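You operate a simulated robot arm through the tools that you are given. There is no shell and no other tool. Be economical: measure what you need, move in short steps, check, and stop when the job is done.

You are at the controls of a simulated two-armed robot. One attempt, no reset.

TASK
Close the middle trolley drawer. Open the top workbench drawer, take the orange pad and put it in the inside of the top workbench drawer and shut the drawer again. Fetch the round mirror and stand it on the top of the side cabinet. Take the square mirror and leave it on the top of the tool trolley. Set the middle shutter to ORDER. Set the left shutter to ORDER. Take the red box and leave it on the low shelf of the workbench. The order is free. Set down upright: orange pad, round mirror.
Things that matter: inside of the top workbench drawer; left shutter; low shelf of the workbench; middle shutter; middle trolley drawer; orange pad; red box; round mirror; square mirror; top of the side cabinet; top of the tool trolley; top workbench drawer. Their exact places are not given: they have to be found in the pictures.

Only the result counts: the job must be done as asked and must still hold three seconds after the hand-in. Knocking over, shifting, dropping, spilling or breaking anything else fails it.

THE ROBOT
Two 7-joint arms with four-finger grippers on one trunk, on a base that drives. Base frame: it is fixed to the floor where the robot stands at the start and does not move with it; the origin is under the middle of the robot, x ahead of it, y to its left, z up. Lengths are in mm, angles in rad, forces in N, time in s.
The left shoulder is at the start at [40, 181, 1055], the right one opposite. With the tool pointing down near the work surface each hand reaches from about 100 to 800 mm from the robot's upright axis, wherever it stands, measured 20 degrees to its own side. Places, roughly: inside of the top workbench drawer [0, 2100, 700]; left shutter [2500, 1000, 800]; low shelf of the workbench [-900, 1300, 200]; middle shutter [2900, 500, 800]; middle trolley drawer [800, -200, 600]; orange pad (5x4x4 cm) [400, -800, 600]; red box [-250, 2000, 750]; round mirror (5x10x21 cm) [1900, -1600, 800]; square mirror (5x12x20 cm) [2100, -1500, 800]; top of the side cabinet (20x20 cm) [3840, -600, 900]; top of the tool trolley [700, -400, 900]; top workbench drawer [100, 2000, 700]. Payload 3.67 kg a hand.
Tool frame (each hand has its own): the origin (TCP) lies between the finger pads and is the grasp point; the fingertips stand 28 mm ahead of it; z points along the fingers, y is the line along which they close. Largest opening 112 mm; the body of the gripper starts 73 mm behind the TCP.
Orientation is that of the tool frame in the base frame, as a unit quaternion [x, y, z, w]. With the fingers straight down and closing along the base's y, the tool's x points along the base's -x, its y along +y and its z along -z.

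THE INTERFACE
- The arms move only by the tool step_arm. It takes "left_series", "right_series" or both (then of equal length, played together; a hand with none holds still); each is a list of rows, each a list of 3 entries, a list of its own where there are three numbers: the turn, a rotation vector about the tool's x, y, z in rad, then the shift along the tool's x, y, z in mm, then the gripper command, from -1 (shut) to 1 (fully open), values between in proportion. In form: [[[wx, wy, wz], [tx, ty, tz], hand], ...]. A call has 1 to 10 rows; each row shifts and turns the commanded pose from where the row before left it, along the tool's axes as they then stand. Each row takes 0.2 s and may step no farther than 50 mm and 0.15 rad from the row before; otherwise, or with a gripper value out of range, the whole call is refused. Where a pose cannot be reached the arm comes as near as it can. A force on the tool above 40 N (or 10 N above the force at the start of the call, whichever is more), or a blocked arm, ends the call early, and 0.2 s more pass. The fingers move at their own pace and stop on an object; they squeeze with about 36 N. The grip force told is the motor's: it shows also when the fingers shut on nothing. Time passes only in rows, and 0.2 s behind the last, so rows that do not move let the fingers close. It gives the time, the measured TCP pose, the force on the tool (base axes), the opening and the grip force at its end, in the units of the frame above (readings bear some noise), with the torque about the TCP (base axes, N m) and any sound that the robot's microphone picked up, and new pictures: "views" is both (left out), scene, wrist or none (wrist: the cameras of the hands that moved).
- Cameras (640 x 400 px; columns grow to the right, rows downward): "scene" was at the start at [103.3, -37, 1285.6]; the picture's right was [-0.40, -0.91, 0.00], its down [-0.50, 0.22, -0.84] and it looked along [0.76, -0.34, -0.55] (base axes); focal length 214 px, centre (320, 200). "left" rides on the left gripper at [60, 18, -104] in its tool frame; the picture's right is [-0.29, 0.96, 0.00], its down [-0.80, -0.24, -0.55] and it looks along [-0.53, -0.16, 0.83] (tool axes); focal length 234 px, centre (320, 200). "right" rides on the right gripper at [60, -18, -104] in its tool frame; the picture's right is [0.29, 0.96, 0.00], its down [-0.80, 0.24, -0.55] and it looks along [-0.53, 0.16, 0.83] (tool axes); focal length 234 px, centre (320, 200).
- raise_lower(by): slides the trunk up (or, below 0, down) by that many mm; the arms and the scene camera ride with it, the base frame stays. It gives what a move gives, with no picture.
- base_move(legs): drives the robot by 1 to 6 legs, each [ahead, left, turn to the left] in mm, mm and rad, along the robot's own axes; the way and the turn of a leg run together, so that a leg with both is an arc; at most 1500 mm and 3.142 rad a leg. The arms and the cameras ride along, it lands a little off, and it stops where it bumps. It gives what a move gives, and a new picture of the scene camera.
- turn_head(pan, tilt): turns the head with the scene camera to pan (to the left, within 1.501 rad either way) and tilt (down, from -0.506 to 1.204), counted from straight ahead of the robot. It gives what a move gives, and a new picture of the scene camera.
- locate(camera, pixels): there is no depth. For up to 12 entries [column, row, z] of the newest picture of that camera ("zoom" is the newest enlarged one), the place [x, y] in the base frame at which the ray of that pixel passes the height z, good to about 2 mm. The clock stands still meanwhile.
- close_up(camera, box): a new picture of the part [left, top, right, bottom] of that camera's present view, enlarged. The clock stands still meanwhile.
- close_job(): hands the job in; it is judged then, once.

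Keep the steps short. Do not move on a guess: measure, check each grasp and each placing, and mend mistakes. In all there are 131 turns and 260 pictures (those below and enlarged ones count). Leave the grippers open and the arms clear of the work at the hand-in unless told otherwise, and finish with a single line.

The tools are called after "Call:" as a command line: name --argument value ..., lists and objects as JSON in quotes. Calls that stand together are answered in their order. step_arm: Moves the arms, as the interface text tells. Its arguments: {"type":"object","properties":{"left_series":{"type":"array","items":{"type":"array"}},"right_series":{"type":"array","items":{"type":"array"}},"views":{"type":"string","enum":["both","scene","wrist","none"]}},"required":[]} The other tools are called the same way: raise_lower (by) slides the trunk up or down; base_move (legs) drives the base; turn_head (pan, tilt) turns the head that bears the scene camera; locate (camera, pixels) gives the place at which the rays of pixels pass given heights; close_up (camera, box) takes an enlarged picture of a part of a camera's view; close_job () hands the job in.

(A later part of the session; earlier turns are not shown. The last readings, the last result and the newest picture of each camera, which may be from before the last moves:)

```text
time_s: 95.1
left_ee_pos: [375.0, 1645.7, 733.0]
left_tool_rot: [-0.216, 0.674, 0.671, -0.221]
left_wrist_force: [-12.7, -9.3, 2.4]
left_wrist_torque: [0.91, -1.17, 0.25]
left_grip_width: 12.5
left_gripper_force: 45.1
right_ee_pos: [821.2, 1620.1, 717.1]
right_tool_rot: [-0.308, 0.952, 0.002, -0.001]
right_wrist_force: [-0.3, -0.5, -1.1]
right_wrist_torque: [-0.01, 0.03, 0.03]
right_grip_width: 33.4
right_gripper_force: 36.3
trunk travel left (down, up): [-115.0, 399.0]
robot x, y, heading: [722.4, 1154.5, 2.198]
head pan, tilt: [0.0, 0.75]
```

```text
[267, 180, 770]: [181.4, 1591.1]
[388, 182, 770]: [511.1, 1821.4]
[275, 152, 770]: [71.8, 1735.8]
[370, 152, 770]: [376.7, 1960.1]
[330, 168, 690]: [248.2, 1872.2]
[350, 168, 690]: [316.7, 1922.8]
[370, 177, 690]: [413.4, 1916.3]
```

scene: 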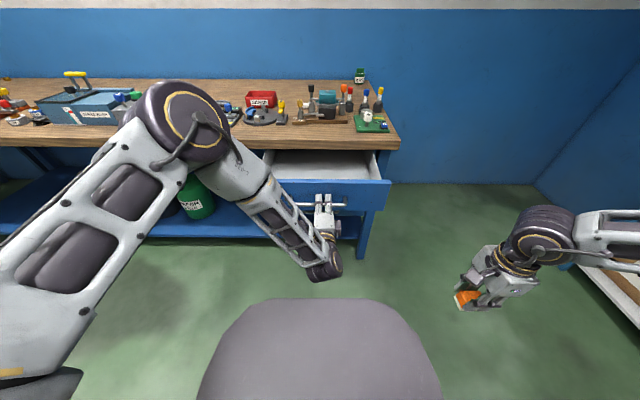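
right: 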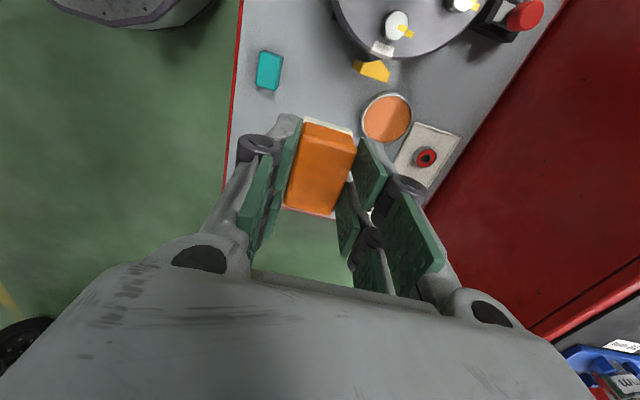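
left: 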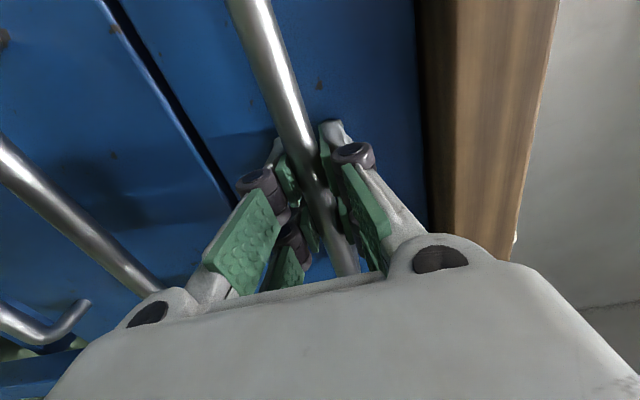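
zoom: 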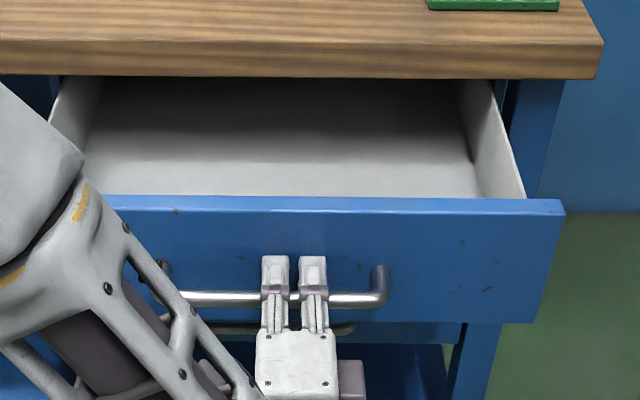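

Call:
step_arm --right_series '[[[0, 0, 0], [0, 0, -48], -1], [[0, 0, 0], [0, 0, -48], -1], [[0, 0, 0], [0, 0, -48], -1], [[0, 0, 0], [0, 0, -48], -1], [[0, 0, 0], [0, 0, -48], -1], [[0, 0, 0], [28, 38, 0], -1], [[0, 0, 0], [28, 38, 0], -1], [[0, 0, 0], [28, 38, 0], -1], [[0, 0, 0], [28, 38, 0], -1], [[0, 0, 0], [28, 38, 0], -1]]' --views "none"

Call:
step_arm --right_series '[[[0, 0, 0], [28, 38, 0], -1], [[0, 0, 0], [28, 38, 0], -1], [[0, 0, 0], [28, 38, 0], -1], [[0, 0, 0], [28, 38, 0], -1], [[0, 0, 0], [28, 38, 0], -1], [[0, 0, 0], [28, 38, 0], -1]]' --views "both"

```text
time_s: 97.3
left_ee_pos: [373.9, 1647.9, 733.8]
left_tool_rot: [-0.216, 0.673, 0.672, -0.221]
left_wrist_force: [-11.5, -4.1, 14.4]
left_wrist_torque: [1.01, -1.34, -1.2]
left_grip_width: 12.4
left_gripper_force: 45.2
right_ee_pos: [595.4, 1698.0, 956.8]
right_tool_rot: [-0.308, 0.951, 0.0, 0.0]
right_wrist_force: [-1.1, 0.2, -0.3]
right_wrist_torque: [-0.03, -0.03, 0.0]
right_grip_width: 33.5
right_gripper_force: 36.1
right hand out of reach, approached as far as the arm can: row 1
trunk travel left (down, up): [-115.0, 399.0]
robot x, y, heading: [722.7, 1150.5, 2.209]
head pan, tilt: [0.0, 0.75]
```

```text
time_s: 98.7
left_ee_pos: [374.6, 1645.5, 733.6]
left_tool_rot: [-0.216, 0.674, 0.671, -0.222]
left_wrist_force: [-5.7, -2.8, 13.4]
left_wrist_torque: [0.79, -1.21, 0.62]
left_grip_width: 12.3
left_gripper_force: 44.7
right_ee_pos: [478.0, 1744.4, 947.0]
right_tool_rot: [-0.307, 0.952, 0.001, -0.001]
right_wrist_force: [0.3, 0.0, 0.3]
right_wrist_torque: [0.0, 0.0, -0.02]
right_grip_width: 33.5
right_gripper_force: 35.6
right hand out of reach, approached as far as the arm can: row 3, 4, 5, 6
trunk travel left (down, up): [-115.0, 399.0]
robot x, y, heading: [720.1, 1156.4, 2.204]
head pan, tilt: [0.0, 0.75]
```

scene: 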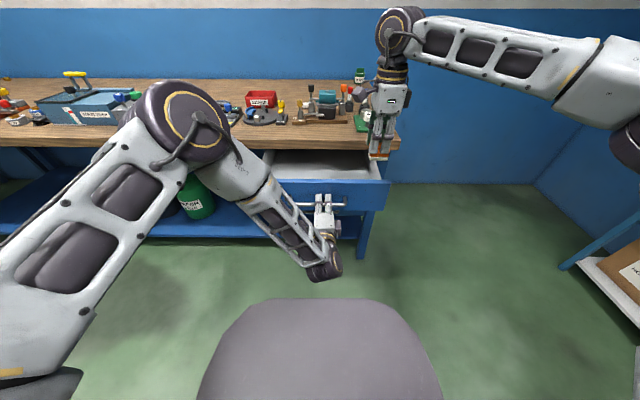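
right: 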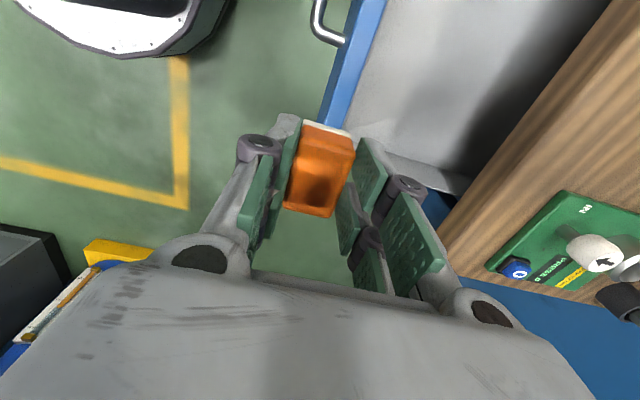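

The right arm can't reach from here. Release the handle, back off, stow the left hand up, then drive closer.

Call:
step_arm --left_series '[[[0, 0, 0], [0, 0, 0], 0], [[0, 0, 0], [0, 0, 0], 0], [[0, 0, 0], [0, 0, -30], 0], [[0, 0, 0], [0, 0, -30], 0]]' --views "wrist"

Call:
base_move --legs '[[-60, 0, 0]]'

```text
time_s: 99.7
left_ee_pos: [410.7, 1600.7, 733.1]
left_tool_rot: [-0.215, 0.675, 0.67, -0.221]
left_wrist_force: [0.1, 0.1, -0.1]
left_wrist_torque: [-0.01, 0.02, 0.01]
left_grip_width: 56.0
left_gripper_force: 0.1
right_ee_pos: [479.0, 1744.8, 946.9]
right_tool_rot: [-0.307, 0.952, 0.002, -0.002]
right_wrist_force: [0.1, -0.3, -1.1]
right_wrist_torque: [0.02, 0.03, -0.02]
right_grip_width: 33.4
right_gripper_force: 35.7
trunk travel left (down, up): [-115.0, 399.0]
robot x, y, heading: [719.1, 1156.4, 2.203]
head pan, tilt: [0.0, 0.75]
```

left: 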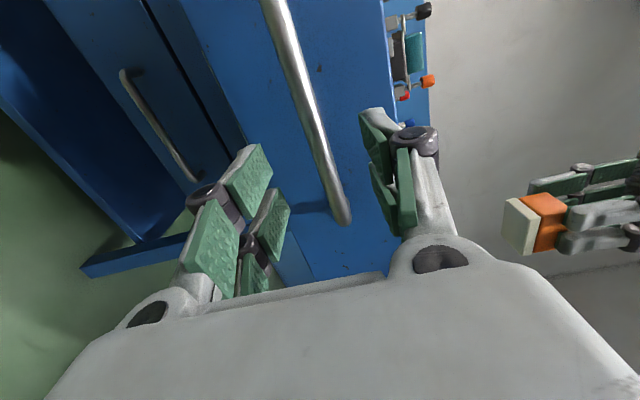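

```text
time_s: 100.6
left_ee_pos: [445.7, 1551.0, 734.7]
left_tool_rot: [-0.217, 0.674, 0.671, -0.221]
left_wrist_force: [0.7, -0.7, 0.9]
left_wrist_torque: [-0.02, -0.02, 0.0]
left_grip_width: 56.1
left_gripper_force: 0.0
right_ee_pos: [514.1, 1695.4, 947.3]
right_tool_rot: [-0.308, 0.951, 0.002, -0.002]
right_wrist_force: [0.6, -0.1, -0.5]
right_wrist_torque: [0.06, 0.02, 0.0]
right_grip_width: 33.5
right_gripper_force: 36.1
trunk travel left (down, up): [-115.0, 399.0]
robot x, y, heading: [756.9, 1105.0, 2.206]
head pan, tilt: [0.0, 0.75]
```

scene: 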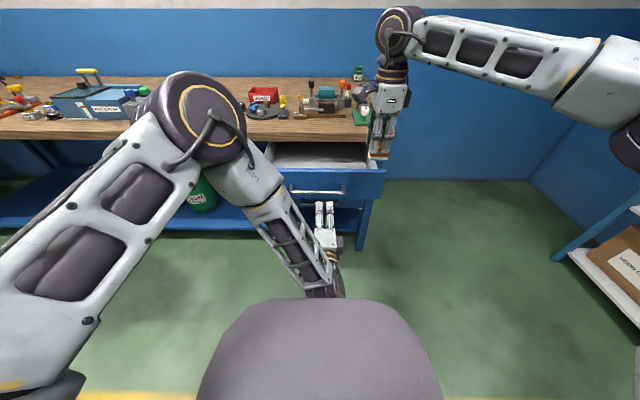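

Call:
step_arm --left_series '[[[0, 0, 0], [25, 38, -12], 0], [[0, 0, 0], [25, 38, -12], 0], [[0, 0, 0], [25, 38, -12], 0], [[0, 0, 0], [25, 38, -12], 0], [[0, 0, 0], [25, 38, -12], 0], [[0, 0, 0], [25, 38, -12], 0], [[0, 0, 0], [25, 38, -12], 0], [[0, 0, 0], [25, 38, -12], 0]]' --views "scene"

```text
time_s: 102.4
left_ee_pos: [324.3, 1454.1, 1029.1]
left_tool_rot: [-0.215, 0.674, 0.671, -0.222]
left_wrist_force: [-0.3, -0.1, -0.2]
left_wrist_torque: [0.04, 0.03, -0.02]
left_grip_width: 56.1
left_gripper_force: 0.0
left hand out of reach, approached as far as the arm can: row 5, 6, 7, 8
right_ee_pos: [511.8, 1695.7, 947.8]
right_tool_rot: [-0.307, 0.952, 0.003, -0.001]
right_wrist_force: [-0.1, 0.3, -0.1]
right_wrist_torque: [-0.01, 0.01, 0.01]
right_grip_width: 33.4
right_gripper_force: 36.4
trunk travel left (down, up): [-115.0, 399.0]
robot x, y, heading: [757.4, 1102.8, 2.2]
head pan, tilt: [0.0, 0.75]
```

scene: 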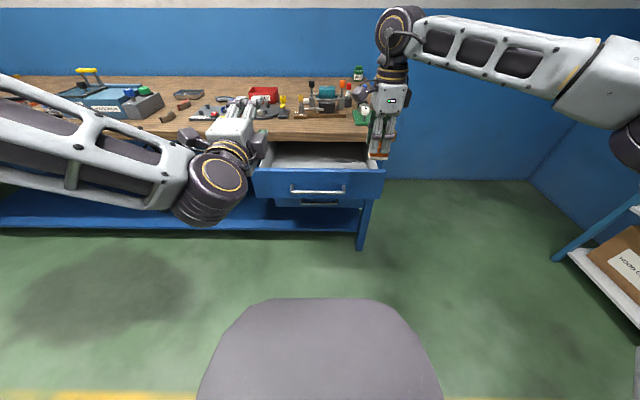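

Call:
base_move --legs '[[200, 0, 0]]'

```text
time_s: 104.1
left_ee_pos: [207.1, 1619.4, 1027.7]
left_tool_rot: [-0.215, 0.675, 0.67, -0.22]
left_wrist_force: [0.2, -0.2, -0.4]
left_wrist_torque: [-0.02, 0.0, 0.0]
left_grip_width: 55.8
left_gripper_force: 0.1
right_ee_pos: [394.7, 1861.6, 945.6]
right_tool_rot: [-0.306, 0.952, 0.0, -0.001]
right_wrist_force: [-0.5, 0.6, -0.3]
right_wrist_torque: [-0.02, 0.01, -0.01]
right_grip_width: 33.3
right_gripper_force: 36.0
trunk travel left (down, up): [-115.0, 399.0]
robot x, y, heading: [637.9, 1271.0, 2.2]
head pan, tilt: [0.0, 0.75]
```

scene: 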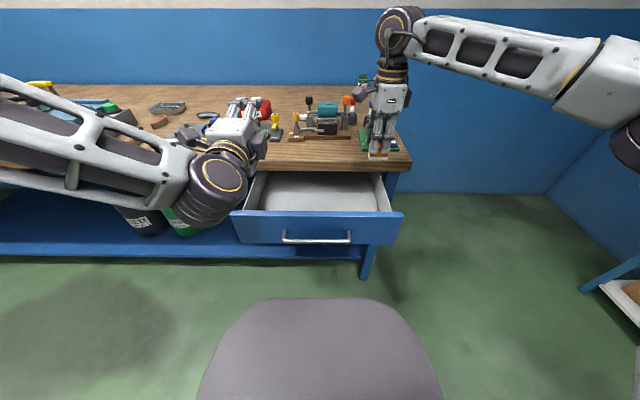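

Call:
step_arm --right_series '[[[0, 0, 0], [24, -13, 0], -1], [[0, 0, 0], [24, -13, 0], -1], [[0, 0, 0], [24, -13, 0], -1], [[0, 0, 0], [0, 0, 35], -1], [[0, 0, 0], [0, 0, 35], -1]]' --views "both"

Call:
close_up --camera "scene" --box '[220, 130, 420, 270]'

```text
time_s: 105.3
left_ee_pos: [207.8, 1618.8, 1029.0]
left_tool_rot: [-0.215, 0.675, 0.671, -0.221]
left_wrist_force: [-0.1, -0.4, 0.4]
left_wrist_torque: [-0.02, -0.01, 0.04]
left_grip_width: 55.7
left_gripper_force: 0.1
right_ee_pos: [384.2, 1784.6, 871.8]
right_tool_rot: [-0.306, 0.952, 0.001, -0.002]
right_wrist_force: [-0.5, 0.2, 0.0]
right_wrist_torque: [0.0, 0.03, -0.03]
right_grip_width: 33.4
right_gripper_force: 36.0
right hand out of reach, approached as far as the arm can: row 1, 2, 3
trunk travel left (down, up): [-115.0, 399.0]
robot x, y, heading: [634.1, 1269.2, 2.202]
head pan, tilt: [0.0, 0.75]
```

scene: 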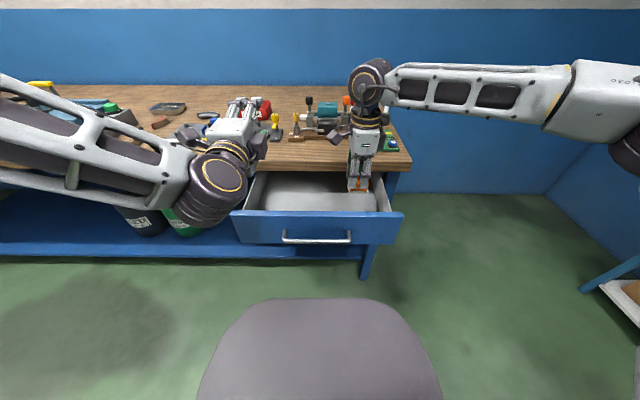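
right: 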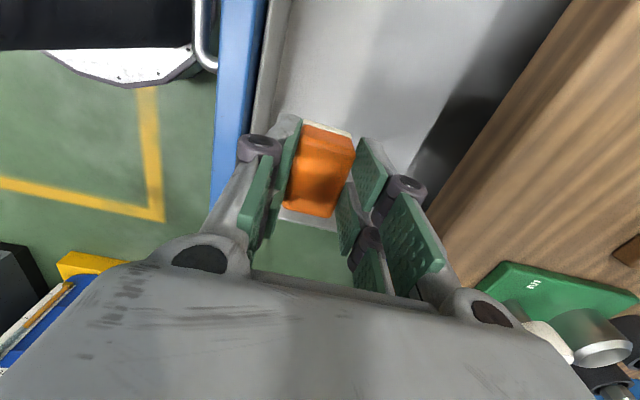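

```text
2.86 times, centred on (320, 200) of scene
```

zoom: 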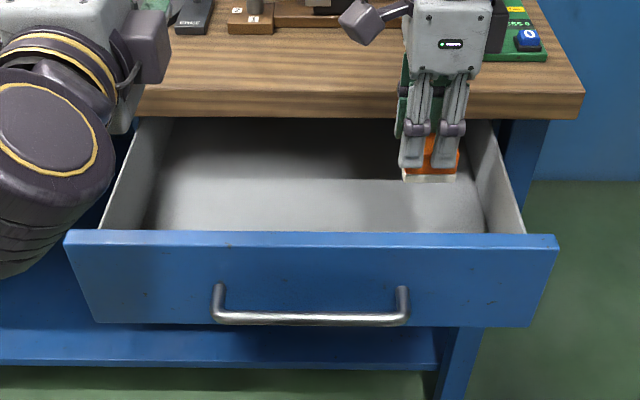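

Call:
step_arm --right_series '[[[0, 0, 0], [20, 10, 20], -1], [[0, 0, 0], [5, 0, 30], -1], [[0, 0, 0], [0, 0, 30], -1], [[0, 0, 0], [0, 0, 20], -1]]' --views "both"

Call:
close_up --camera "scene" --box '[220, 130, 420, 270]'

```text
time_s: 106.3
left_ee_pos: [207.2, 1618.0, 1028.7]
left_tool_rot: [-0.216, 0.675, 0.67, -0.22]
left_wrist_force: [0.6, -0.3, -0.4]
left_wrist_torque: [0.01, -0.02, -0.02]
left_grip_width: 55.9
left_gripper_force: 0.0
right_ee_pos: [398.0, 1778.2, 777.2]
right_tool_rot: [-0.307, 0.952, 0.001, -0.003]
right_wrist_force: [-0.3, 0.5, -0.1]
right_wrist_torque: [-0.02, 0.0, 0.0]
right_grip_width: 33.2
right_gripper_force: 36.2
right hand out of reach, approached as far as the arm can: row 1, 2, 3, 4
trunk travel left (down, up): [-115.0, 399.0]
robot x, y, heading: [637.8, 1271.1, 2.201]
head pan, tilt: [0.0, 0.75]
```

scene: 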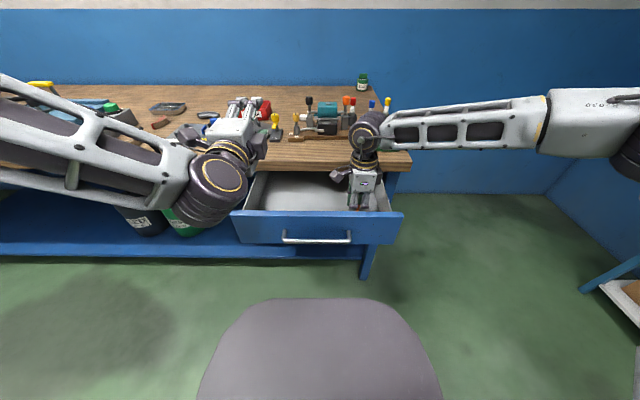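
right: 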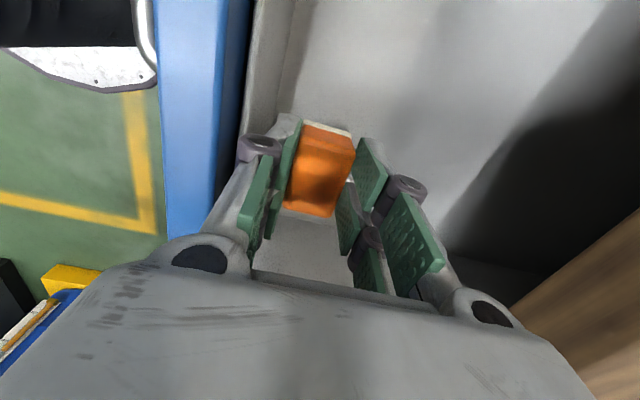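

```text
2.86 times, centred on (320, 200) of scene
```

zoom: 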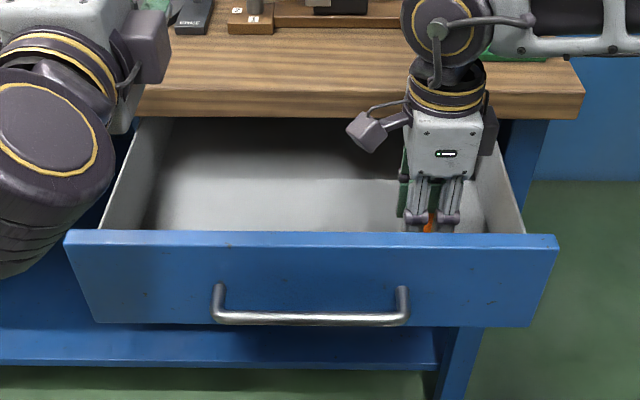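

Call:
raise_lower --by -25

Call:
close_up --camera "right" --box '[200, 60, 440, 260]'

Call:
close_up --camera "scene" --box '[320, 150, 420, 230]'

```text
time_s: 107.0
left_ee_pos: [207.7, 1618.5, 1004.3]
left_tool_rot: [-0.216, 0.675, 0.671, -0.22]
left_wrist_force: [0.6, -1.1, 0.5]
left_wrist_torque: [-0.01, -0.01, 0.02]
left_grip_width: 55.9
left_gripper_force: 0.0
right_ee_pos: [399.2, 1777.1, 752.2]
right_tool_rot: [-0.306, 0.952, 0.002, -0.003]
right_wrist_force: [0.4, 0.6, -0.1]
right_wrist_torque: [0.01, 0.01, -0.03]
right_grip_width: 33.1
right_gripper_force: 36.1
trunk travel left (down, up): [-90.0, 424.0]
robot x, y, heading: [638.7, 1268.7, 2.203]
head pan, tilt: [0.0, 0.75]
```

```text
2.00 times, centred on (320, 160) of right
```

zoom: 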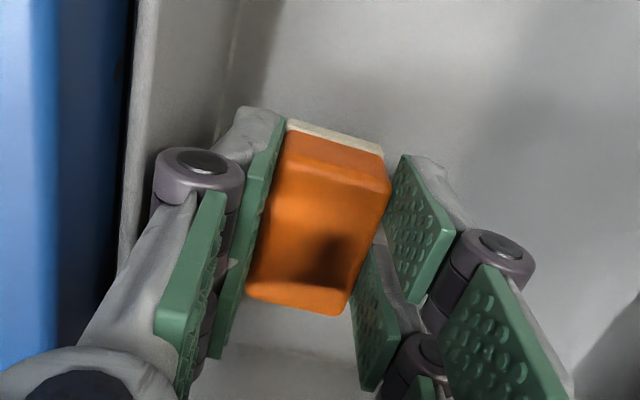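

```text
5.00 times, centred on (370, 190) of scene
```

zoom: 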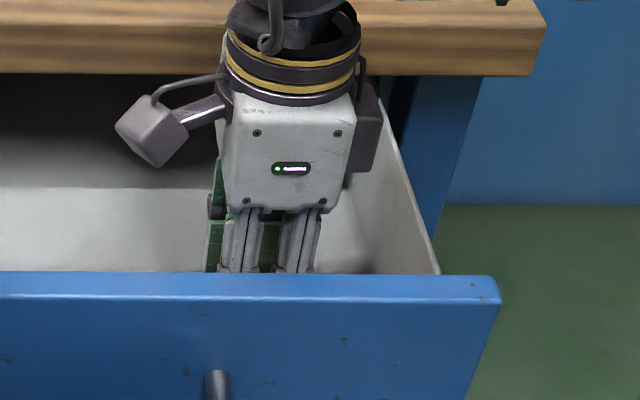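

Too near the front wall; nudge base forward 25 mm (hand moves deeper into the drawer).

Call:
base_move --legs '[[25, 0, 0]]'

Call:
raise_lower --by -10

Call:
close_up --camera "right" --box '[200, 60, 440, 260]'

```text
time_s: 107.8
left_ee_pos: [192.3, 1638.8, 1002.7]
left_tool_rot: [-0.216, 0.675, 0.67, -0.22]
left_wrist_force: [-0.5, 0.6, 0.2]
left_wrist_torque: [0.02, 0.04, -0.02]
left_grip_width: 56.2
left_gripper_force: 0.0
right_ee_pos: [382.9, 1799.1, 751.0]
right_tool_rot: [-0.307, 0.952, 0.002, -0.003]
right_wrist_force: [0.3, 0.0, 0.0]
right_wrist_torque: [-0.02, 0.0, -0.02]
right_grip_width: 33.7
right_gripper_force: 36.3
trunk travel left (down, up): [-90.0, 424.0]
robot x, y, heading: [623.1, 1290.8, 2.2]
head pan, tilt: [0.0, 0.75]
```

scene: 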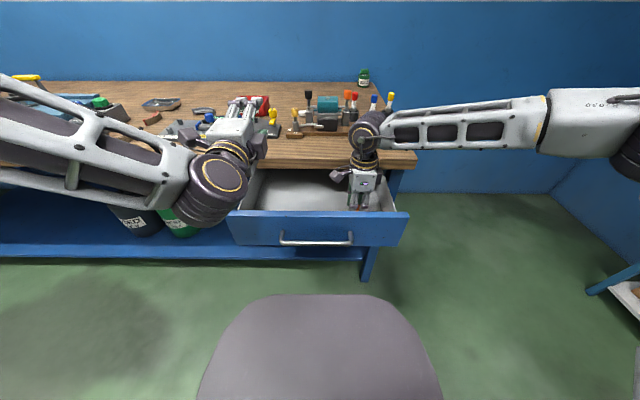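

```text
time_s: 108.4
left_ee_pos: [193.3, 1638.6, 992.5]
left_tool_rot: [-0.215, 0.675, 0.671, -0.221]
left_wrist_force: [0.0, 0.4, -1.0]
left_wrist_torque: [0.03, 0.01, 0.02]
left_grip_width: 56.1
left_gripper_force: 0.0
right_ee_pos: [383.7, 1798.8, 742.0]
right_tool_rot: [-0.306, 0.952, 0.002, -0.002]
right_wrist_force: [0.4, -0.8, -0.2]
right_wrist_torque: [0.01, 0.01, -0.03]
right_grip_width: 33.2
right_gripper_force: 36.0
trunk travel left (down, up): [-80.0, 434.0]
robot x, y, heading: [622.5, 1293.2, 2.196]
head pan, tilt: [0.0, 0.75]
```

```text
2.00 times, centred on (320, 160) of right
```

zoom: 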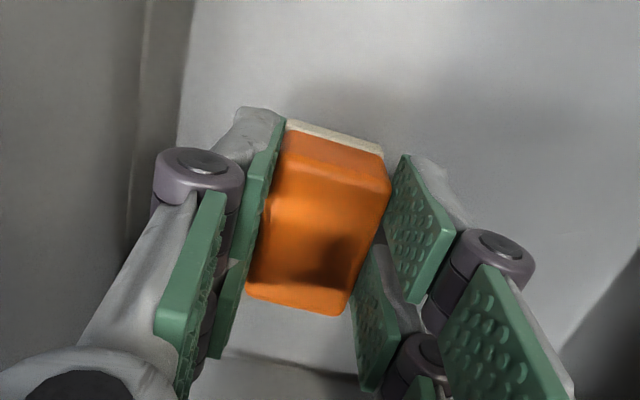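

Call:
step_arm --right_series '[[[0, 0, 0], [0, 0, 4], -1], [[0, 0, 0], [0, 0, 4], -1], [[0, 0, 0], [0, 0, 4], -1], [[0, 0, 0], [0, 0, 4], -1], [[0, 0, 0], [0, 0, 4], -1]]' --views "none"

```text
time_s: 109.6
left_ee_pos: [194.7, 1636.6, 995.5]
left_tool_rot: [-0.215, 0.674, 0.671, -0.22]
left_wrist_force: [0.3, -0.1, 0.2]
left_wrist_torque: [0.02, 0.0, -0.02]
left_grip_width: 56.1
left_gripper_force: 0.1
right_ee_pos: [389.8, 1797.5, 724.9]
right_tool_rot: [-0.306, 0.952, 0.003, -0.004]
right_wrist_force: [-4.4, -1.0, 25.3]
right_wrist_torque: [-0.05, 0.1, 0.01]
right_grip_width: 33.4
right_gripper_force: 35.5
right hand out of reach, approached as far as the arm can: row 4
trunk travel left (down, up): [-80.0, 434.0]
robot x, y, heading: [619.1, 1288.4, 2.201]
head pan, tilt: [0.0, 0.75]
```

Contact (25 N up). Open slightly and lift by trunk.

Call:
step_arm --right_series '[[[0, 0, 0], [0, 0, -2], -0.3], [[0, 0, 0], [0, 0, 0], -0.15], [[0, 0, 0], [0, 0, 0], -0.1]]' --views "wrist"

Call:
raise_lower --by 150

Call:
close_up --camera "right" --box '[160, 0, 480, 260]'

```text
time_s: 110.4
left_ee_pos: [193.2, 1638.6, 994.2]
left_tool_rot: [-0.216, 0.675, 0.671, -0.22]
left_wrist_force: [-1.0, 0.9, -0.6]
left_wrist_torque: [-0.01, -0.01, 0.0]
left_grip_width: 56.0
left_gripper_force: 0.1
right_ee_pos: [389.0, 1798.7, 724.7]
right_tool_rot: [-0.306, 0.952, 0.001, -0.003]
right_wrist_force: [0.3, 0.4, 0.7]
right_wrist_torque: [0.02, 0.01, -0.02]
right_grip_width: 50.6
right_gripper_force: 0.0
trunk travel left (down, up): [-80.0, 434.0]
robot x, y, heading: [622.7, 1291.1, 2.201]
head pan, tilt: [0.0, 0.75]
```

right: 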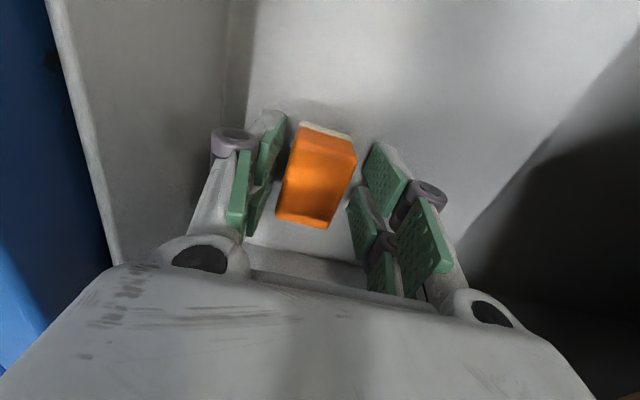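

```text
time_s: 112.1
left_ee_pos: [193.2, 1637.9, 1144.7]
left_tool_rot: [-0.215, 0.675, 0.671, -0.221]
left_wrist_force: [0.7, -0.5, -0.9]
left_wrist_torque: [0.05, 0.01, 0.0]
left_grip_width: 56.4
left_gripper_force: 0.0
right_ee_pos: [389.7, 1799.8, 875.9]
right_tool_rot: [-0.307, 0.952, 0.002, -0.003]
right_wrist_force: [0.6, 0.1, -0.8]
right_wrist_torque: [0.01, 0.0, 0.0]
right_grip_width: 50.3
right_gripper_force: 0.0
trunk travel left (down, up): [-230.0, 284.0]
robot x, y, heading: [621.2, 1289.8, 2.201]
head pan, tilt: [0.0, 0.75]
```

```text
1.54 times, centred on (320, 130) of right
```

zoom: 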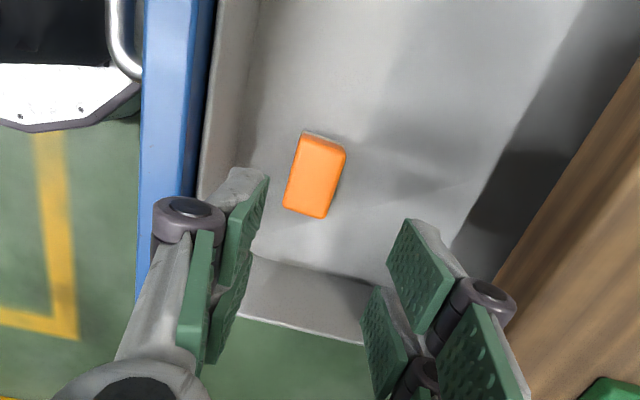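

Pad stands upright inside. Now retract: back the base, move the right hand away and lower the left shut fist in front of the handle.

Call:
base_move --legs '[[-190, 0, 0]]'

Call:
step_arm --right_series '[[[0, 0, 0], [-30, -30, 0], 0], [[0, 0, 0], [-30, -30, 0], 0], [[0, 0, 0], [-30, -30, 0], 0], [[0, 0, 0], [-30, -30, 0], 0], [[0, 0, 0], [-30, -30, 0], 0], [[0, 0, 0], [-30, -30, 0], 0]]' --left_series '[[[0, 0, 0], [-23, 0, 0], -1], [[0, 0, 0], [-23, 0, 0], -1], [[0, 0, 0], [-23, 0, 0], -1], [[0, 0, 0], [-23, 0, 0], -1], [[0, 0, 0], [-23, 0, 0], -1], [[0, 0, 0], [-23, 0, 0], -1]]' --views "none"

Call:
raise_lower --by -150

Call:
step_arm --left_series '[[[0, 0, 0], [0, -43, 0], -1], [[0, 0, 0], [0, -43, 0], -1], [[0, 0, 0], [0, -43, 0], -1], [[0, 0, 0], [0, -43, 0], -1], [[0, 0, 0], [0, -43, 0], -1], [[0, 0, 0], [0, -43, 0], -1]]' --views "both"

```text
time_s: 113.7
left_ee_pos: [303.6, 1485.3, 1144.6]
left_tool_rot: [-0.216, 0.674, 0.671, -0.222]
left_wrist_force: [0.0, -1.1, 0.1]
left_wrist_torque: [0.01, -0.03, 0.01]
left_grip_width: 56.1
left_gripper_force: 0.0
right_ee_pos: [498.1, 1647.3, 876.4]
right_tool_rot: [-0.308, 0.952, 0.002, -0.003]
right_wrist_force: [1.2, -1.1, 0.1]
right_wrist_torque: [0.01, 0.01, 0.0]
right_grip_width: 50.3
right_gripper_force: 0.0
trunk travel left (down, up): [-230.0, 284.0]
robot x, y, heading: [729.6, 1139.7, 2.202]
head pan, tilt: [0.0, 0.75]
```

scene: 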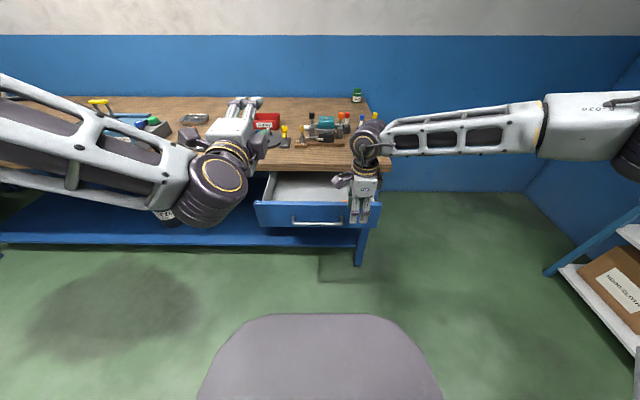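

```text
time_s: 115.1
left_ee_pos: [414.5, 1569.1, 1143.1]
left_tool_rot: [-0.216, 0.674, 0.67, -0.223]
left_wrist_force: [0.6, 0.8, 0.6]
left_wrist_torque: [-0.04, -0.03, 0.03]
left_grip_width: 0.0
left_gripper_force: 35.6
right_ee_pos: [748.3, 1605.3, 871.0]
right_tool_rot: [-0.309, 0.951, 0.002, -0.006]
right_wrist_force: [0.7, 0.2, 0.2]
right_wrist_torque: [-0.01, 0.04, -0.05]
right_grip_width: 56.2
right_gripper_force: 0.2
trunk travel left (down, up): [-230.0, 284.0]
robot x, y, heading: [734.0, 1139.8, 2.207]
head pan, tilt: [0.0, 0.75]
```

```text
time_s: 116.8
left_ee_pos: [410.8, 1568.9, 991.3]
left_tool_rot: [-0.215, 0.674, 0.671, -0.221]
left_wrist_force: [-0.3, 0.1, -0.1]
left_wrist_torque: [0.05, -0.03, -0.01]
left_grip_width: 0.2
left_gripper_force: 35.7
right_ee_pos: [746.5, 1605.6, 721.3]
right_tool_rot: [-0.307, 0.952, 0.002, -0.003]
right_wrist_force: [0.3, -0.5, 0.0]
right_wrist_torque: [0.0, 0.03, -0.02]
right_grip_width: 56.0
right_gripper_force: 0.0
trunk travel left (down, up): [-80.0, 434.0]
robot x, y, heading: [732.7, 1135.4, 2.204]
head pan, tilt: [0.0, 0.75]
```

```text
time_s: 118.2
left_ee_pos: [425.5, 1567.1, 747.0]
left_tool_rot: [-0.235, 0.669, 0.67, -0.22]
left_wrist_force: [-1.2, 0.5, -0.3]
left_wrist_torque: [-0.03, -0.01, -0.01]
left_grip_width: 0.0
left_gripper_force: 35.4
left hand out of reach, approached as far as the arm can: row 5, 6
right_ee_pos: [746.9, 1605.4, 720.0]
right_tool_rot: [-0.307, 0.952, 0.001, -0.004]
right_wrist_force: [0.5, 0.0, -0.4]
right_wrist_torque: [0.0, -0.01, 0.0]
right_grip_width: 55.9
right_gripper_force: 0.0
trunk travel left (down, up): [-80.0, 434.0]
robot x, y, heading: [736.4, 1138.6, 2.2]
head pan, tilt: [0.0, 0.75]
```

scene: 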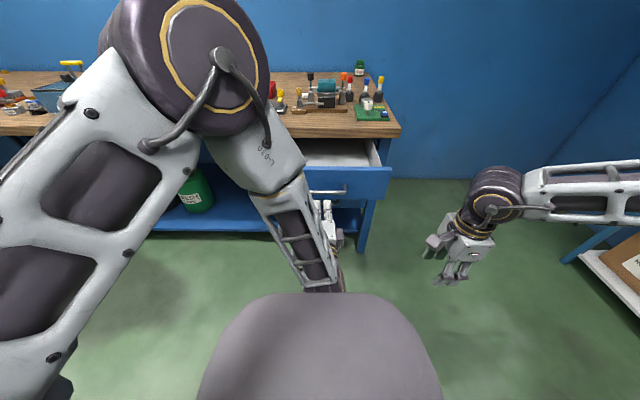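
left: 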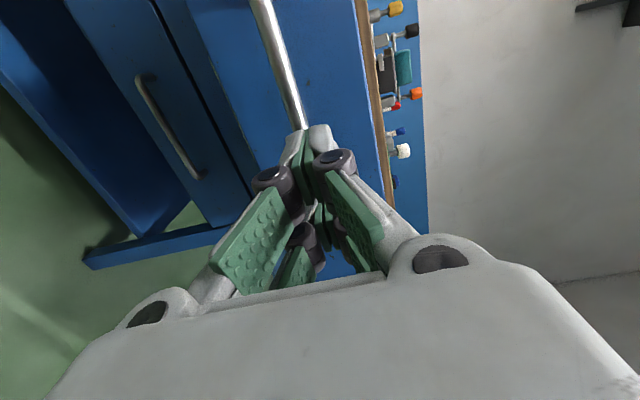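

Call:
raise_lower --by -12

Call:
base_move --legs '[[110, 0, 0]]'

Call:
step_arm --left_series '[[[0, 0, 0], [0, 0, 0], -1]]' --views "wrist"

```text
time_s: 118.8
left_ee_pos: [424.3, 1565.7, 732.1]
left_tool_rot: [-0.233, 0.671, 0.668, -0.224]
left_wrist_force: [-0.3, -1.2, 0.8]
left_wrist_torque: [-0.01, 0.01, -0.01]
left_grip_width: 0.0
left_gripper_force: 35.5
right_ee_pos: [745.6, 1605.1, 708.8]
right_tool_rot: [-0.307, 0.952, 0.002, -0.003]
right_wrist_force: [-0.1, -0.5, -0.2]
right_wrist_torque: [0.01, 0.02, -0.02]
right_grip_width: 56.2
right_gripper_force: 0.0
trunk travel left (down, up): [-68.0, 446.0]
robot x, y, heading: [736.9, 1137.4, 2.2]
head pan, tilt: [0.0, 0.75]
```

```text
time_s: 120.0
left_ee_pos: [359.3, 1656.3, 729.7]
left_tool_rot: [-0.232, 0.671, 0.668, -0.223]
left_wrist_force: [-0.2, 0.6, 0.1]
left_wrist_torque: [0.05, 0.0, 0.02]
left_grip_width: 0.1
left_gripper_force: 35.6
right_ee_pos: [682.2, 1694.6, 706.7]
right_tool_rot: [-0.307, 0.952, 0.001, -0.003]
right_wrist_force: [-0.8, 0.2, -0.1]
right_wrist_torque: [-0.03, -0.03, 0.04]
right_grip_width: 56.3
right_gripper_force: 0.1
trunk travel left (down, up): [-68.0, 446.0]
robot x, y, heading: [671.5, 1225.8, 2.201]
head pan, tilt: [0.0, 0.75]
```

scene: 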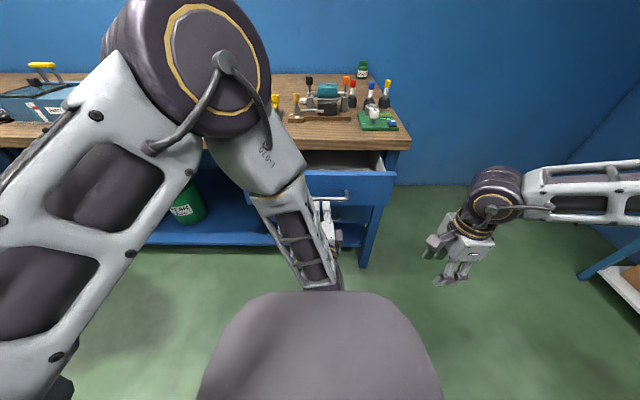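

```text
time_s: 120.5
left_ee_pos: [358.8, 1653.5, 731.8]
left_tool_rot: [-0.235, 0.671, 0.667, -0.224]
left_wrist_force: [-0.1, 0.2, 0.0]
left_wrist_torque: [0.01, 0.03, -0.02]
left_grip_width: 0.0
left_gripper_force: 35.9
right_ee_pos: [681.7, 1693.1, 708.1]
right_tool_rot: [-0.307, 0.952, 0.002, -0.003]
right_wrist_force: [0.2, -0.6, -0.2]
right_wrist_torque: [-0.01, -0.02, -0.03]
right_grip_width: 56.2
right_gripper_force: 0.0
trunk travel left (down, up): [-68.0, 446.0]
robot x, y, heading: [669.4, 1226.3, 2.202]
head pan, tilt: [0.0, 0.75]
```

left: 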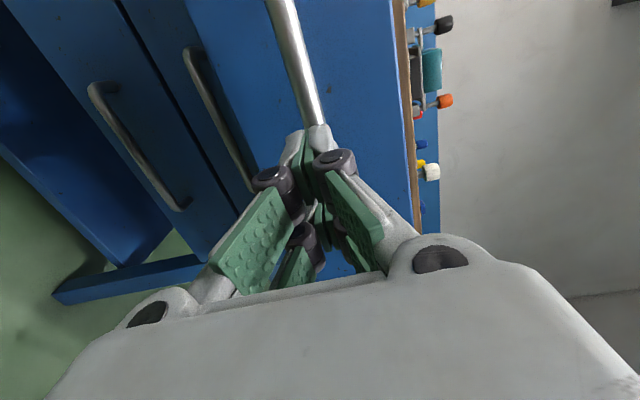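

Call:
base_move --legs '[[70, 0, 0], [65, 0, 0]]'

Call:
step_arm --left_series '[[[0, 0, 0], [0, 0, 8], -1], [[0, 0, 0], [0, 0, 8], -1], [[0, 0, 0], [0, 0, 8], -1], [[0, 0, 0], [0, 0, 8], -1], [[0, 0, 0], [0, 0, 8], -1], [[0, 0, 0], [0, 0, 8], -1]]' --views "both"

```text
time_s: 122.1
left_ee_pos: [278.2, 1766.4, 731.4]
left_tool_rot: [-0.236, 0.671, 0.666, -0.223]
left_wrist_force: [0.2, 0.2, -0.5]
left_wrist_torque: [-0.01, -0.01, 0.0]
left_grip_width: 0.0
left_gripper_force: 35.7
right_ee_pos: [600.6, 1804.1, 707.7]
right_tool_rot: [-0.308, 0.951, 0.001, -0.003]
right_wrist_force: [0.3, -0.1, -0.7]
right_wrist_torque: [-0.05, -0.06, -0.01]
right_grip_width: 56.1
right_gripper_force: 0.0
trunk travel left (down, up): [-68.0, 446.0]
robot x, y, heading: [587.4, 1335.5, 2.2]
head pan, tilt: [0.0, 0.75]
```

scene: 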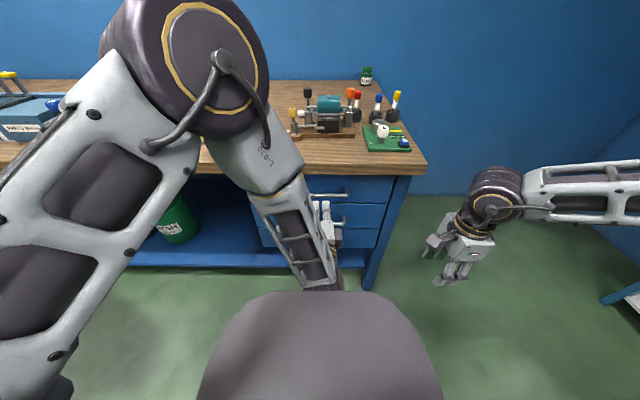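

```text
time_s: 123.1
left_ee_pos: [263.1, 1784.8, 730.0]
left_tool_rot: [-0.233, 0.674, 0.665, -0.221]
left_wrist_force: [8.3, -18.3, 9.5]
left_wrist_torque: [0.46, -0.02, -0.41]
left_grip_width: 0.0
left_gripper_force: 35.8
right_ee_pos: [603.1, 1800.9, 709.8]
right_tool_rot: [-0.308, 0.952, 0.003, -0.004]
right_wrist_force: [0.0, -0.1, -0.7]
right_wrist_torque: [-0.06, 0.01, 0.0]
right_grip_width: 55.9
right_gripper_force: 0.1
trunk travel left (down, up): [-68.0, 446.0]
robot x, y, heading: [587.8, 1337.1, 2.198]
head pan, tilt: [0.0, 0.75]
stopped in row 5 (left hand): the force on the tool passed its limit at 50 N (the readings are from after the stop); the commanded pose is now the measured one
```

scene: 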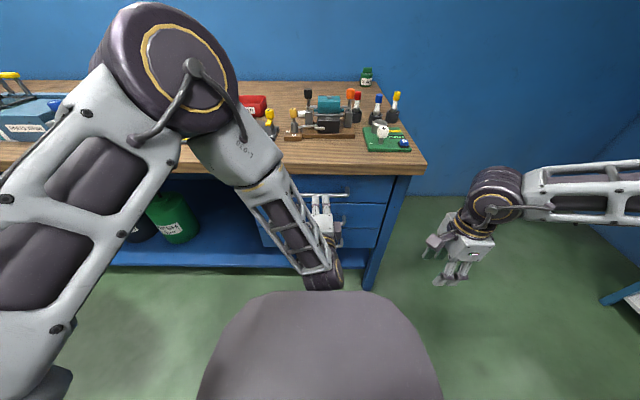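
left: 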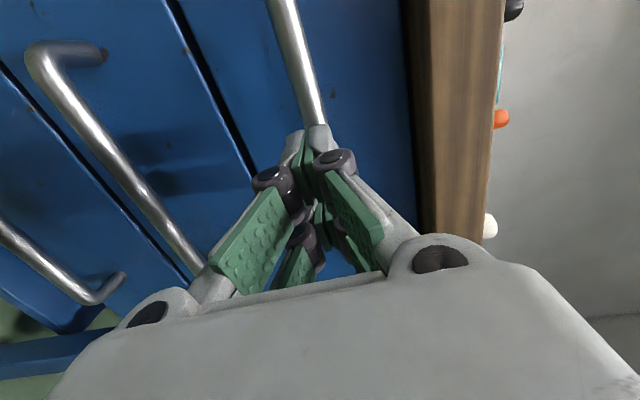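

Drawer seems shut. Back the base off and raise the left hand, then verify and look at the red box.

Call:
base_move --legs '[[-200, 0, 0]]'

Call:
raise_lower --by 250

Call:
step_arm --left_series '[[[0.143, 0, 0], [40, 0, 0], 1], [[0.143, 0, 0], [40, 0, 0], 1], [[0.143, 0, 0], [40, 0, 0], 1], [[0.143, 0, 0], [40, 0, 0], 1], [[0.143, 0, 0], [40, 0, 0], 1], [[0.143, 0, 0], [40, 0, 0], 1], [[0.143, 0, 0], [40, 0, 0], 1], [[0.143, 0, 0], [40, 0, 0], 1], [[0.143, 0, 0], [0, 0, 0], 1], [[0.143, 0, 0], [0, 0, 0], 1]]' --views "both"

```text
time_s: 124.7
left_ee_pos: [376.3, 1626.2, 728.6]
left_tool_rot: [-0.234, 0.674, 0.665, -0.223]
left_wrist_force: [0.3, -0.5, -0.2]
left_wrist_torque: [0.0, 0.0, 0.01]
left_grip_width: 0.0
left_gripper_force: 35.8
right_ee_pos: [716.8, 1645.5, 707.9]
right_tool_rot: [-0.309, 0.951, 0.002, -0.003]
right_wrist_force: [0.2, 0.0, -0.1]
right_wrist_torque: [0.04, -0.03, 0.02]
right_grip_width: 56.2
right_gripper_force: 0.0
trunk travel left (down, up): [-68.0, 446.0]
robot x, y, heading: [699.5, 1179.7, 2.211]
head pan, tilt: [0.0, 0.75]
```

scene: 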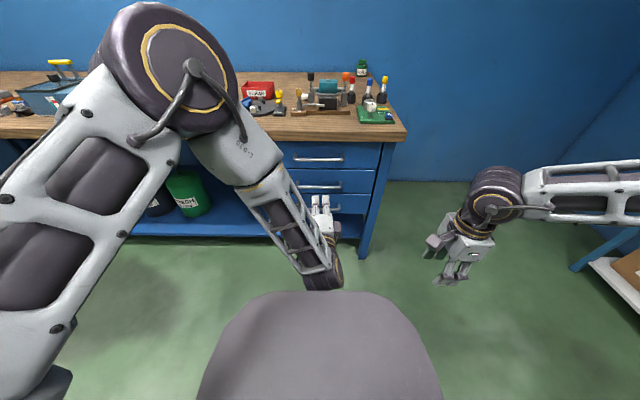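

```text
time_s: 127.3
left_ee_pos: [375.5, 1627.5, 978.0]
left_tool_rot: [-0.234, 0.674, 0.664, -0.223]
left_wrist_force: [0.0, -0.2, -0.5]
left_wrist_torque: [-0.04, 0.0, -0.03]
left_grip_width: 0.1
left_gripper_force: 35.7
right_ee_pos: [715.9, 1645.3, 958.0]
right_tool_rot: [-0.309, 0.951, 0.002, -0.003]
right_wrist_force: [0.0, 0.1, 0.5]
right_wrist_torque: [0.0, 0.03, 0.03]
right_grip_width: 56.0
right_gripper_force: 0.0
trunk travel left (down, up): [-318.0, 196.0]
robot x, y, heading: [706.2, 1181.6, 2.202]
head pan, tilt: [0.0, 0.75]
```

```text
time_s: 129.5
left_ee_pos: [332.2, 1434.8, 858.6]
left_tool_rot: [-0.324, 0.939, 0.107, -0.031]
left_wrist_force: [0.7, 0.1, 0.0]
left_wrist_torque: [0.01, 0.01, 0.01]
left_grip_width: 111.7
left_gripper_force: 0.1
left hand out of reach, approached as far as the arm can: row 6, 7, 8, 9, 10
right_ee_pos: [715.3, 1645.7, 958.0]
right_tool_rot: [-0.309, 0.951, 0.002, -0.004]
right_wrist_force: [-0.2, 0.4, 0.6]
right_wrist_torque: [0.0, 0.0, 0.02]
right_grip_width: 56.2
right_gripper_force: 0.1
trunk travel left (down, up): [-318.0, 196.0]
robot x, y, heading: [705.6, 1175.1, 2.209]
head pan, tilt: [0.0, 0.75]
```

scene: 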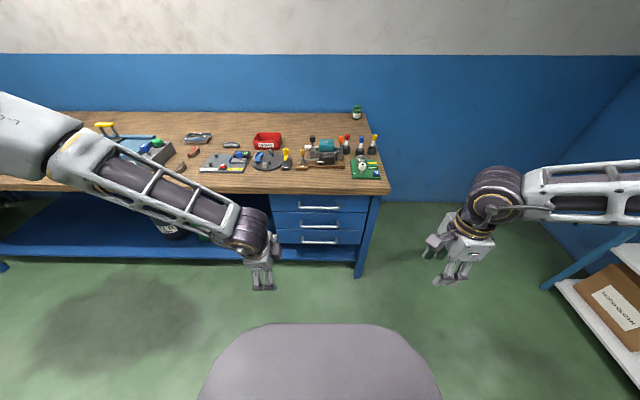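
left: 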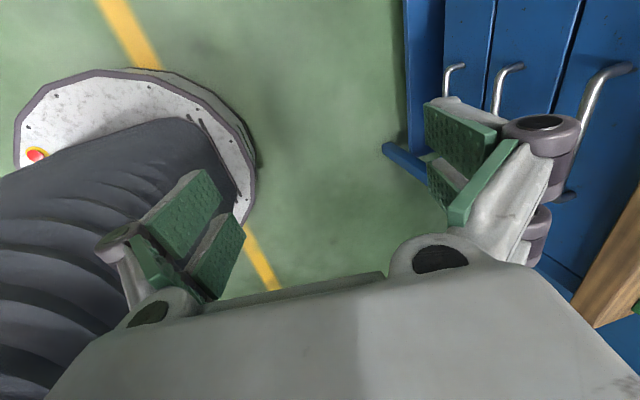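

Call:
close_up --camera "scene" --box '[190, 110, 320, 190]'

Call:
locate --camera "zoom" --pixels '[[321, 192, 790], [426, 192, 790], [321, 192, 830], [426, 192, 830], [312, 130, 850], [436, 130, 850], [312, 115, 850], [430, 112, 850]]'

Call:
locate --camera "scene" --pixels '[[380, 192, 800], [380, 192, 830], [100, 190, 800], [100, 262, 200], [355, 264, 200], [60, 250, 200]]'

```text
4.92 times, centred on (255, 150) of scene
```

zoom: 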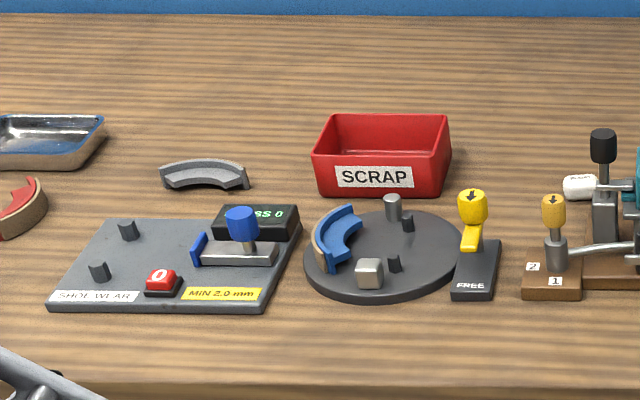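

```text
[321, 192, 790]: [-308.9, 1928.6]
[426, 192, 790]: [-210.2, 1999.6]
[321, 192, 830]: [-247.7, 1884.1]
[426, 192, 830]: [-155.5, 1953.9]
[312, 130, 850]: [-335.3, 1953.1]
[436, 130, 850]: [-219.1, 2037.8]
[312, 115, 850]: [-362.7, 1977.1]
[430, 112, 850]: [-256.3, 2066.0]
```

```text
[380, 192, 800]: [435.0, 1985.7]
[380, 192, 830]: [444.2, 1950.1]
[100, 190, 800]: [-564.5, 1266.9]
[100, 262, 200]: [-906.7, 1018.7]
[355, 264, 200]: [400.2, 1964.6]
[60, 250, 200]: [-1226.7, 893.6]
```

Red box (SCRAP bin) is deep on the bench (n≈-1775). I need to know how close the base can get; measure the base platform from the left camera.

Call:
locate --camera "left" --pixels '[[255, 170, 0], [255, 170, 250], [232, 105, 0], [232, 105, 250], [100, 68, 250], [18, 130, 250], [250, 215, 0], [250, 215, 250]]'

Call:
turn_head --pan 0.9 --tilt 1.2

```text
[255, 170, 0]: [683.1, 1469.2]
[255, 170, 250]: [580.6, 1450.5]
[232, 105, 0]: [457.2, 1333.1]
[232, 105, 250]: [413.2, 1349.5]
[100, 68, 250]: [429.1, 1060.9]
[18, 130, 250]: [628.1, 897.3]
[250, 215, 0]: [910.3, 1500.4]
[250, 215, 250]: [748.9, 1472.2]
```

```text
time_s: 130.7
left_ee_pos: [333.2, 1435.1, 857.5]
left_tool_rot: [-0.325, 0.939, 0.109, -0.032]
left_wrist_force: [-0.2, 0.4, -0.5]
left_wrist_torque: [-0.01, 0.03, 0.01]
left_grip_width: 112.2
left_gripper_force: 0.0
right_ee_pos: [715.2, 1646.3, 959.3]
right_tool_rot: [-0.309, 0.951, 0.002, -0.003]
right_wrist_force: [0.0, 1.1, 0.0]
right_wrist_torque: [0.01, -0.05, -0.02]
right_grip_width: 56.0
right_gripper_force: 0.1
trunk travel left (down, up): [-318.0, 196.0]
robot x, y, heading: [703.7, 1178.4, 2.206]
head pan, tilt: [0.901, 1.201]
```

scene: 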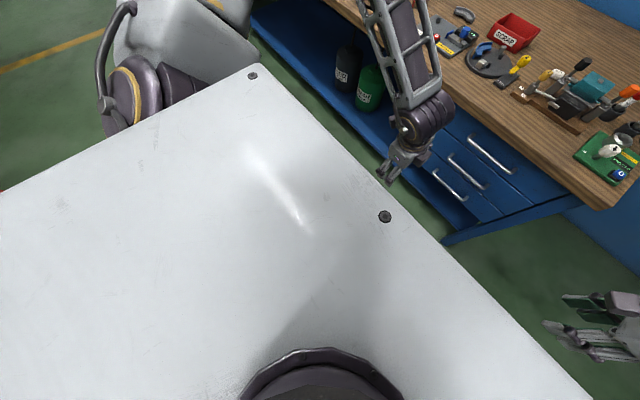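

Base platform radius ≈300, so it can come within ~340 of the bench. I'll grip the bin's left side wall with the left hand, neutral yaw, tilted forward. First reorient the left hand and tuck the right hand.

Call:
step_arm --left_series '[[[0.11, 0, 0], [0, 0, 0], 0], [[0.11, 0, 0], [0, 0, 0], 0], [[0, 0, -0.149], [0, 0, -25], 0], [[0, 0, -0.149], [0, 0, -25], 0], [[0, 0, -0.149], [0, 0, -25], 0], [[0, 0, -0.149], [0, 0, -25], 0], [[0, 0, -0.149], [0, 0, -25], 0], [[0, 0, -0.149], [0, 0, -25], 0], [[0, 0, -0.149], [0, 0, -25], 0], [[0, 0, -0.149], [0, 0, -25], 0]]' --right_series '[[[0, 0, 0], [0, -25, -20], 0], [[0, 0, 0], [0, -25, -20], 0], [[0, 0, 0], [0, -25, -20], 0], [[0, 0, 0], [0, -25, -20], 0], [[0, 0, 0], [0, -25, -20], 0], [[0, 0, 0], [0, -25, -20], 0], [[0, 0, 0], [0, 0, 0], 0], [[0, 0, 0], [0, 0, 0], 0], [[0, 0, 0], [0, 0, 0], 0], [[0, 0, 0], [0, 0, 0], 0]]' --views "none"

Call:
turn_head --pan 0.15 --tilt 0.75

```text
time_s: 132.9
left_ee_pos: [374.4, 1382.5, 1039.2]
left_tool_rot: [0.802, -0.594, -0.061, -0.02]
left_wrist_force: [0.2, -0.1, 0.4]
left_wrist_torque: [0.0, -0.01, 0.02]
left_grip_width: 56.1
left_gripper_force: 0.1
left hand out of reach, approached as far as the arm can: row 1, 2
right_ee_pos: [757.9, 1601.7, 1099.2]
right_tool_rot: [-0.309, 0.951, 0.001, -0.003]
right_wrist_force: [0.7, 0.5, 0.1]
right_wrist_torque: [-0.01, 0.03, 0.0]
right_grip_width: 56.1
right_gripper_force: 0.0
right hand out of reach, approached as far as the arm can: row 2, 3, 4, 5, 6
trunk travel left (down, up): [-318.0, 196.0]
robot x, y, heading: [704.4, 1181.5, 2.206]
head pan, tilt: [0.901, 1.201]
```

```text
time_s: 134.0
left_ee_pos: [375.5, 1382.5, 1039.1]
left_tool_rot: [0.801, -0.595, -0.061, -0.021]
left_wrist_force: [-0.3, -0.7, 0.2]
left_wrist_torque: [0.01, 0.0, 0.03]
left_grip_width: 56.0
left_gripper_force: 0.0
right_ee_pos: [758.8, 1603.4, 1099.6]
right_tool_rot: [-0.309, 0.951, 0.0, -0.003]
right_wrist_force: [-0.5, 0.9, 0.0]
right_wrist_torque: [-0.01, 0.0, -0.01]
right_grip_width: 55.8
right_gripper_force: 0.1
trunk travel left (down, up): [-318.0, 196.0]
robot x, y, heading: [702.2, 1180.3, 2.21]
head pan, tilt: [0.15, 0.75]
```

scene: 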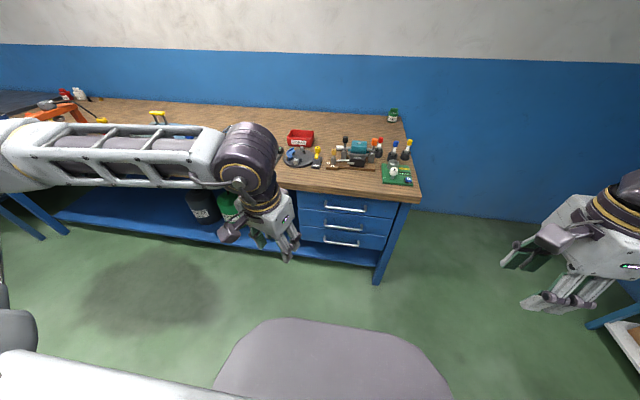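

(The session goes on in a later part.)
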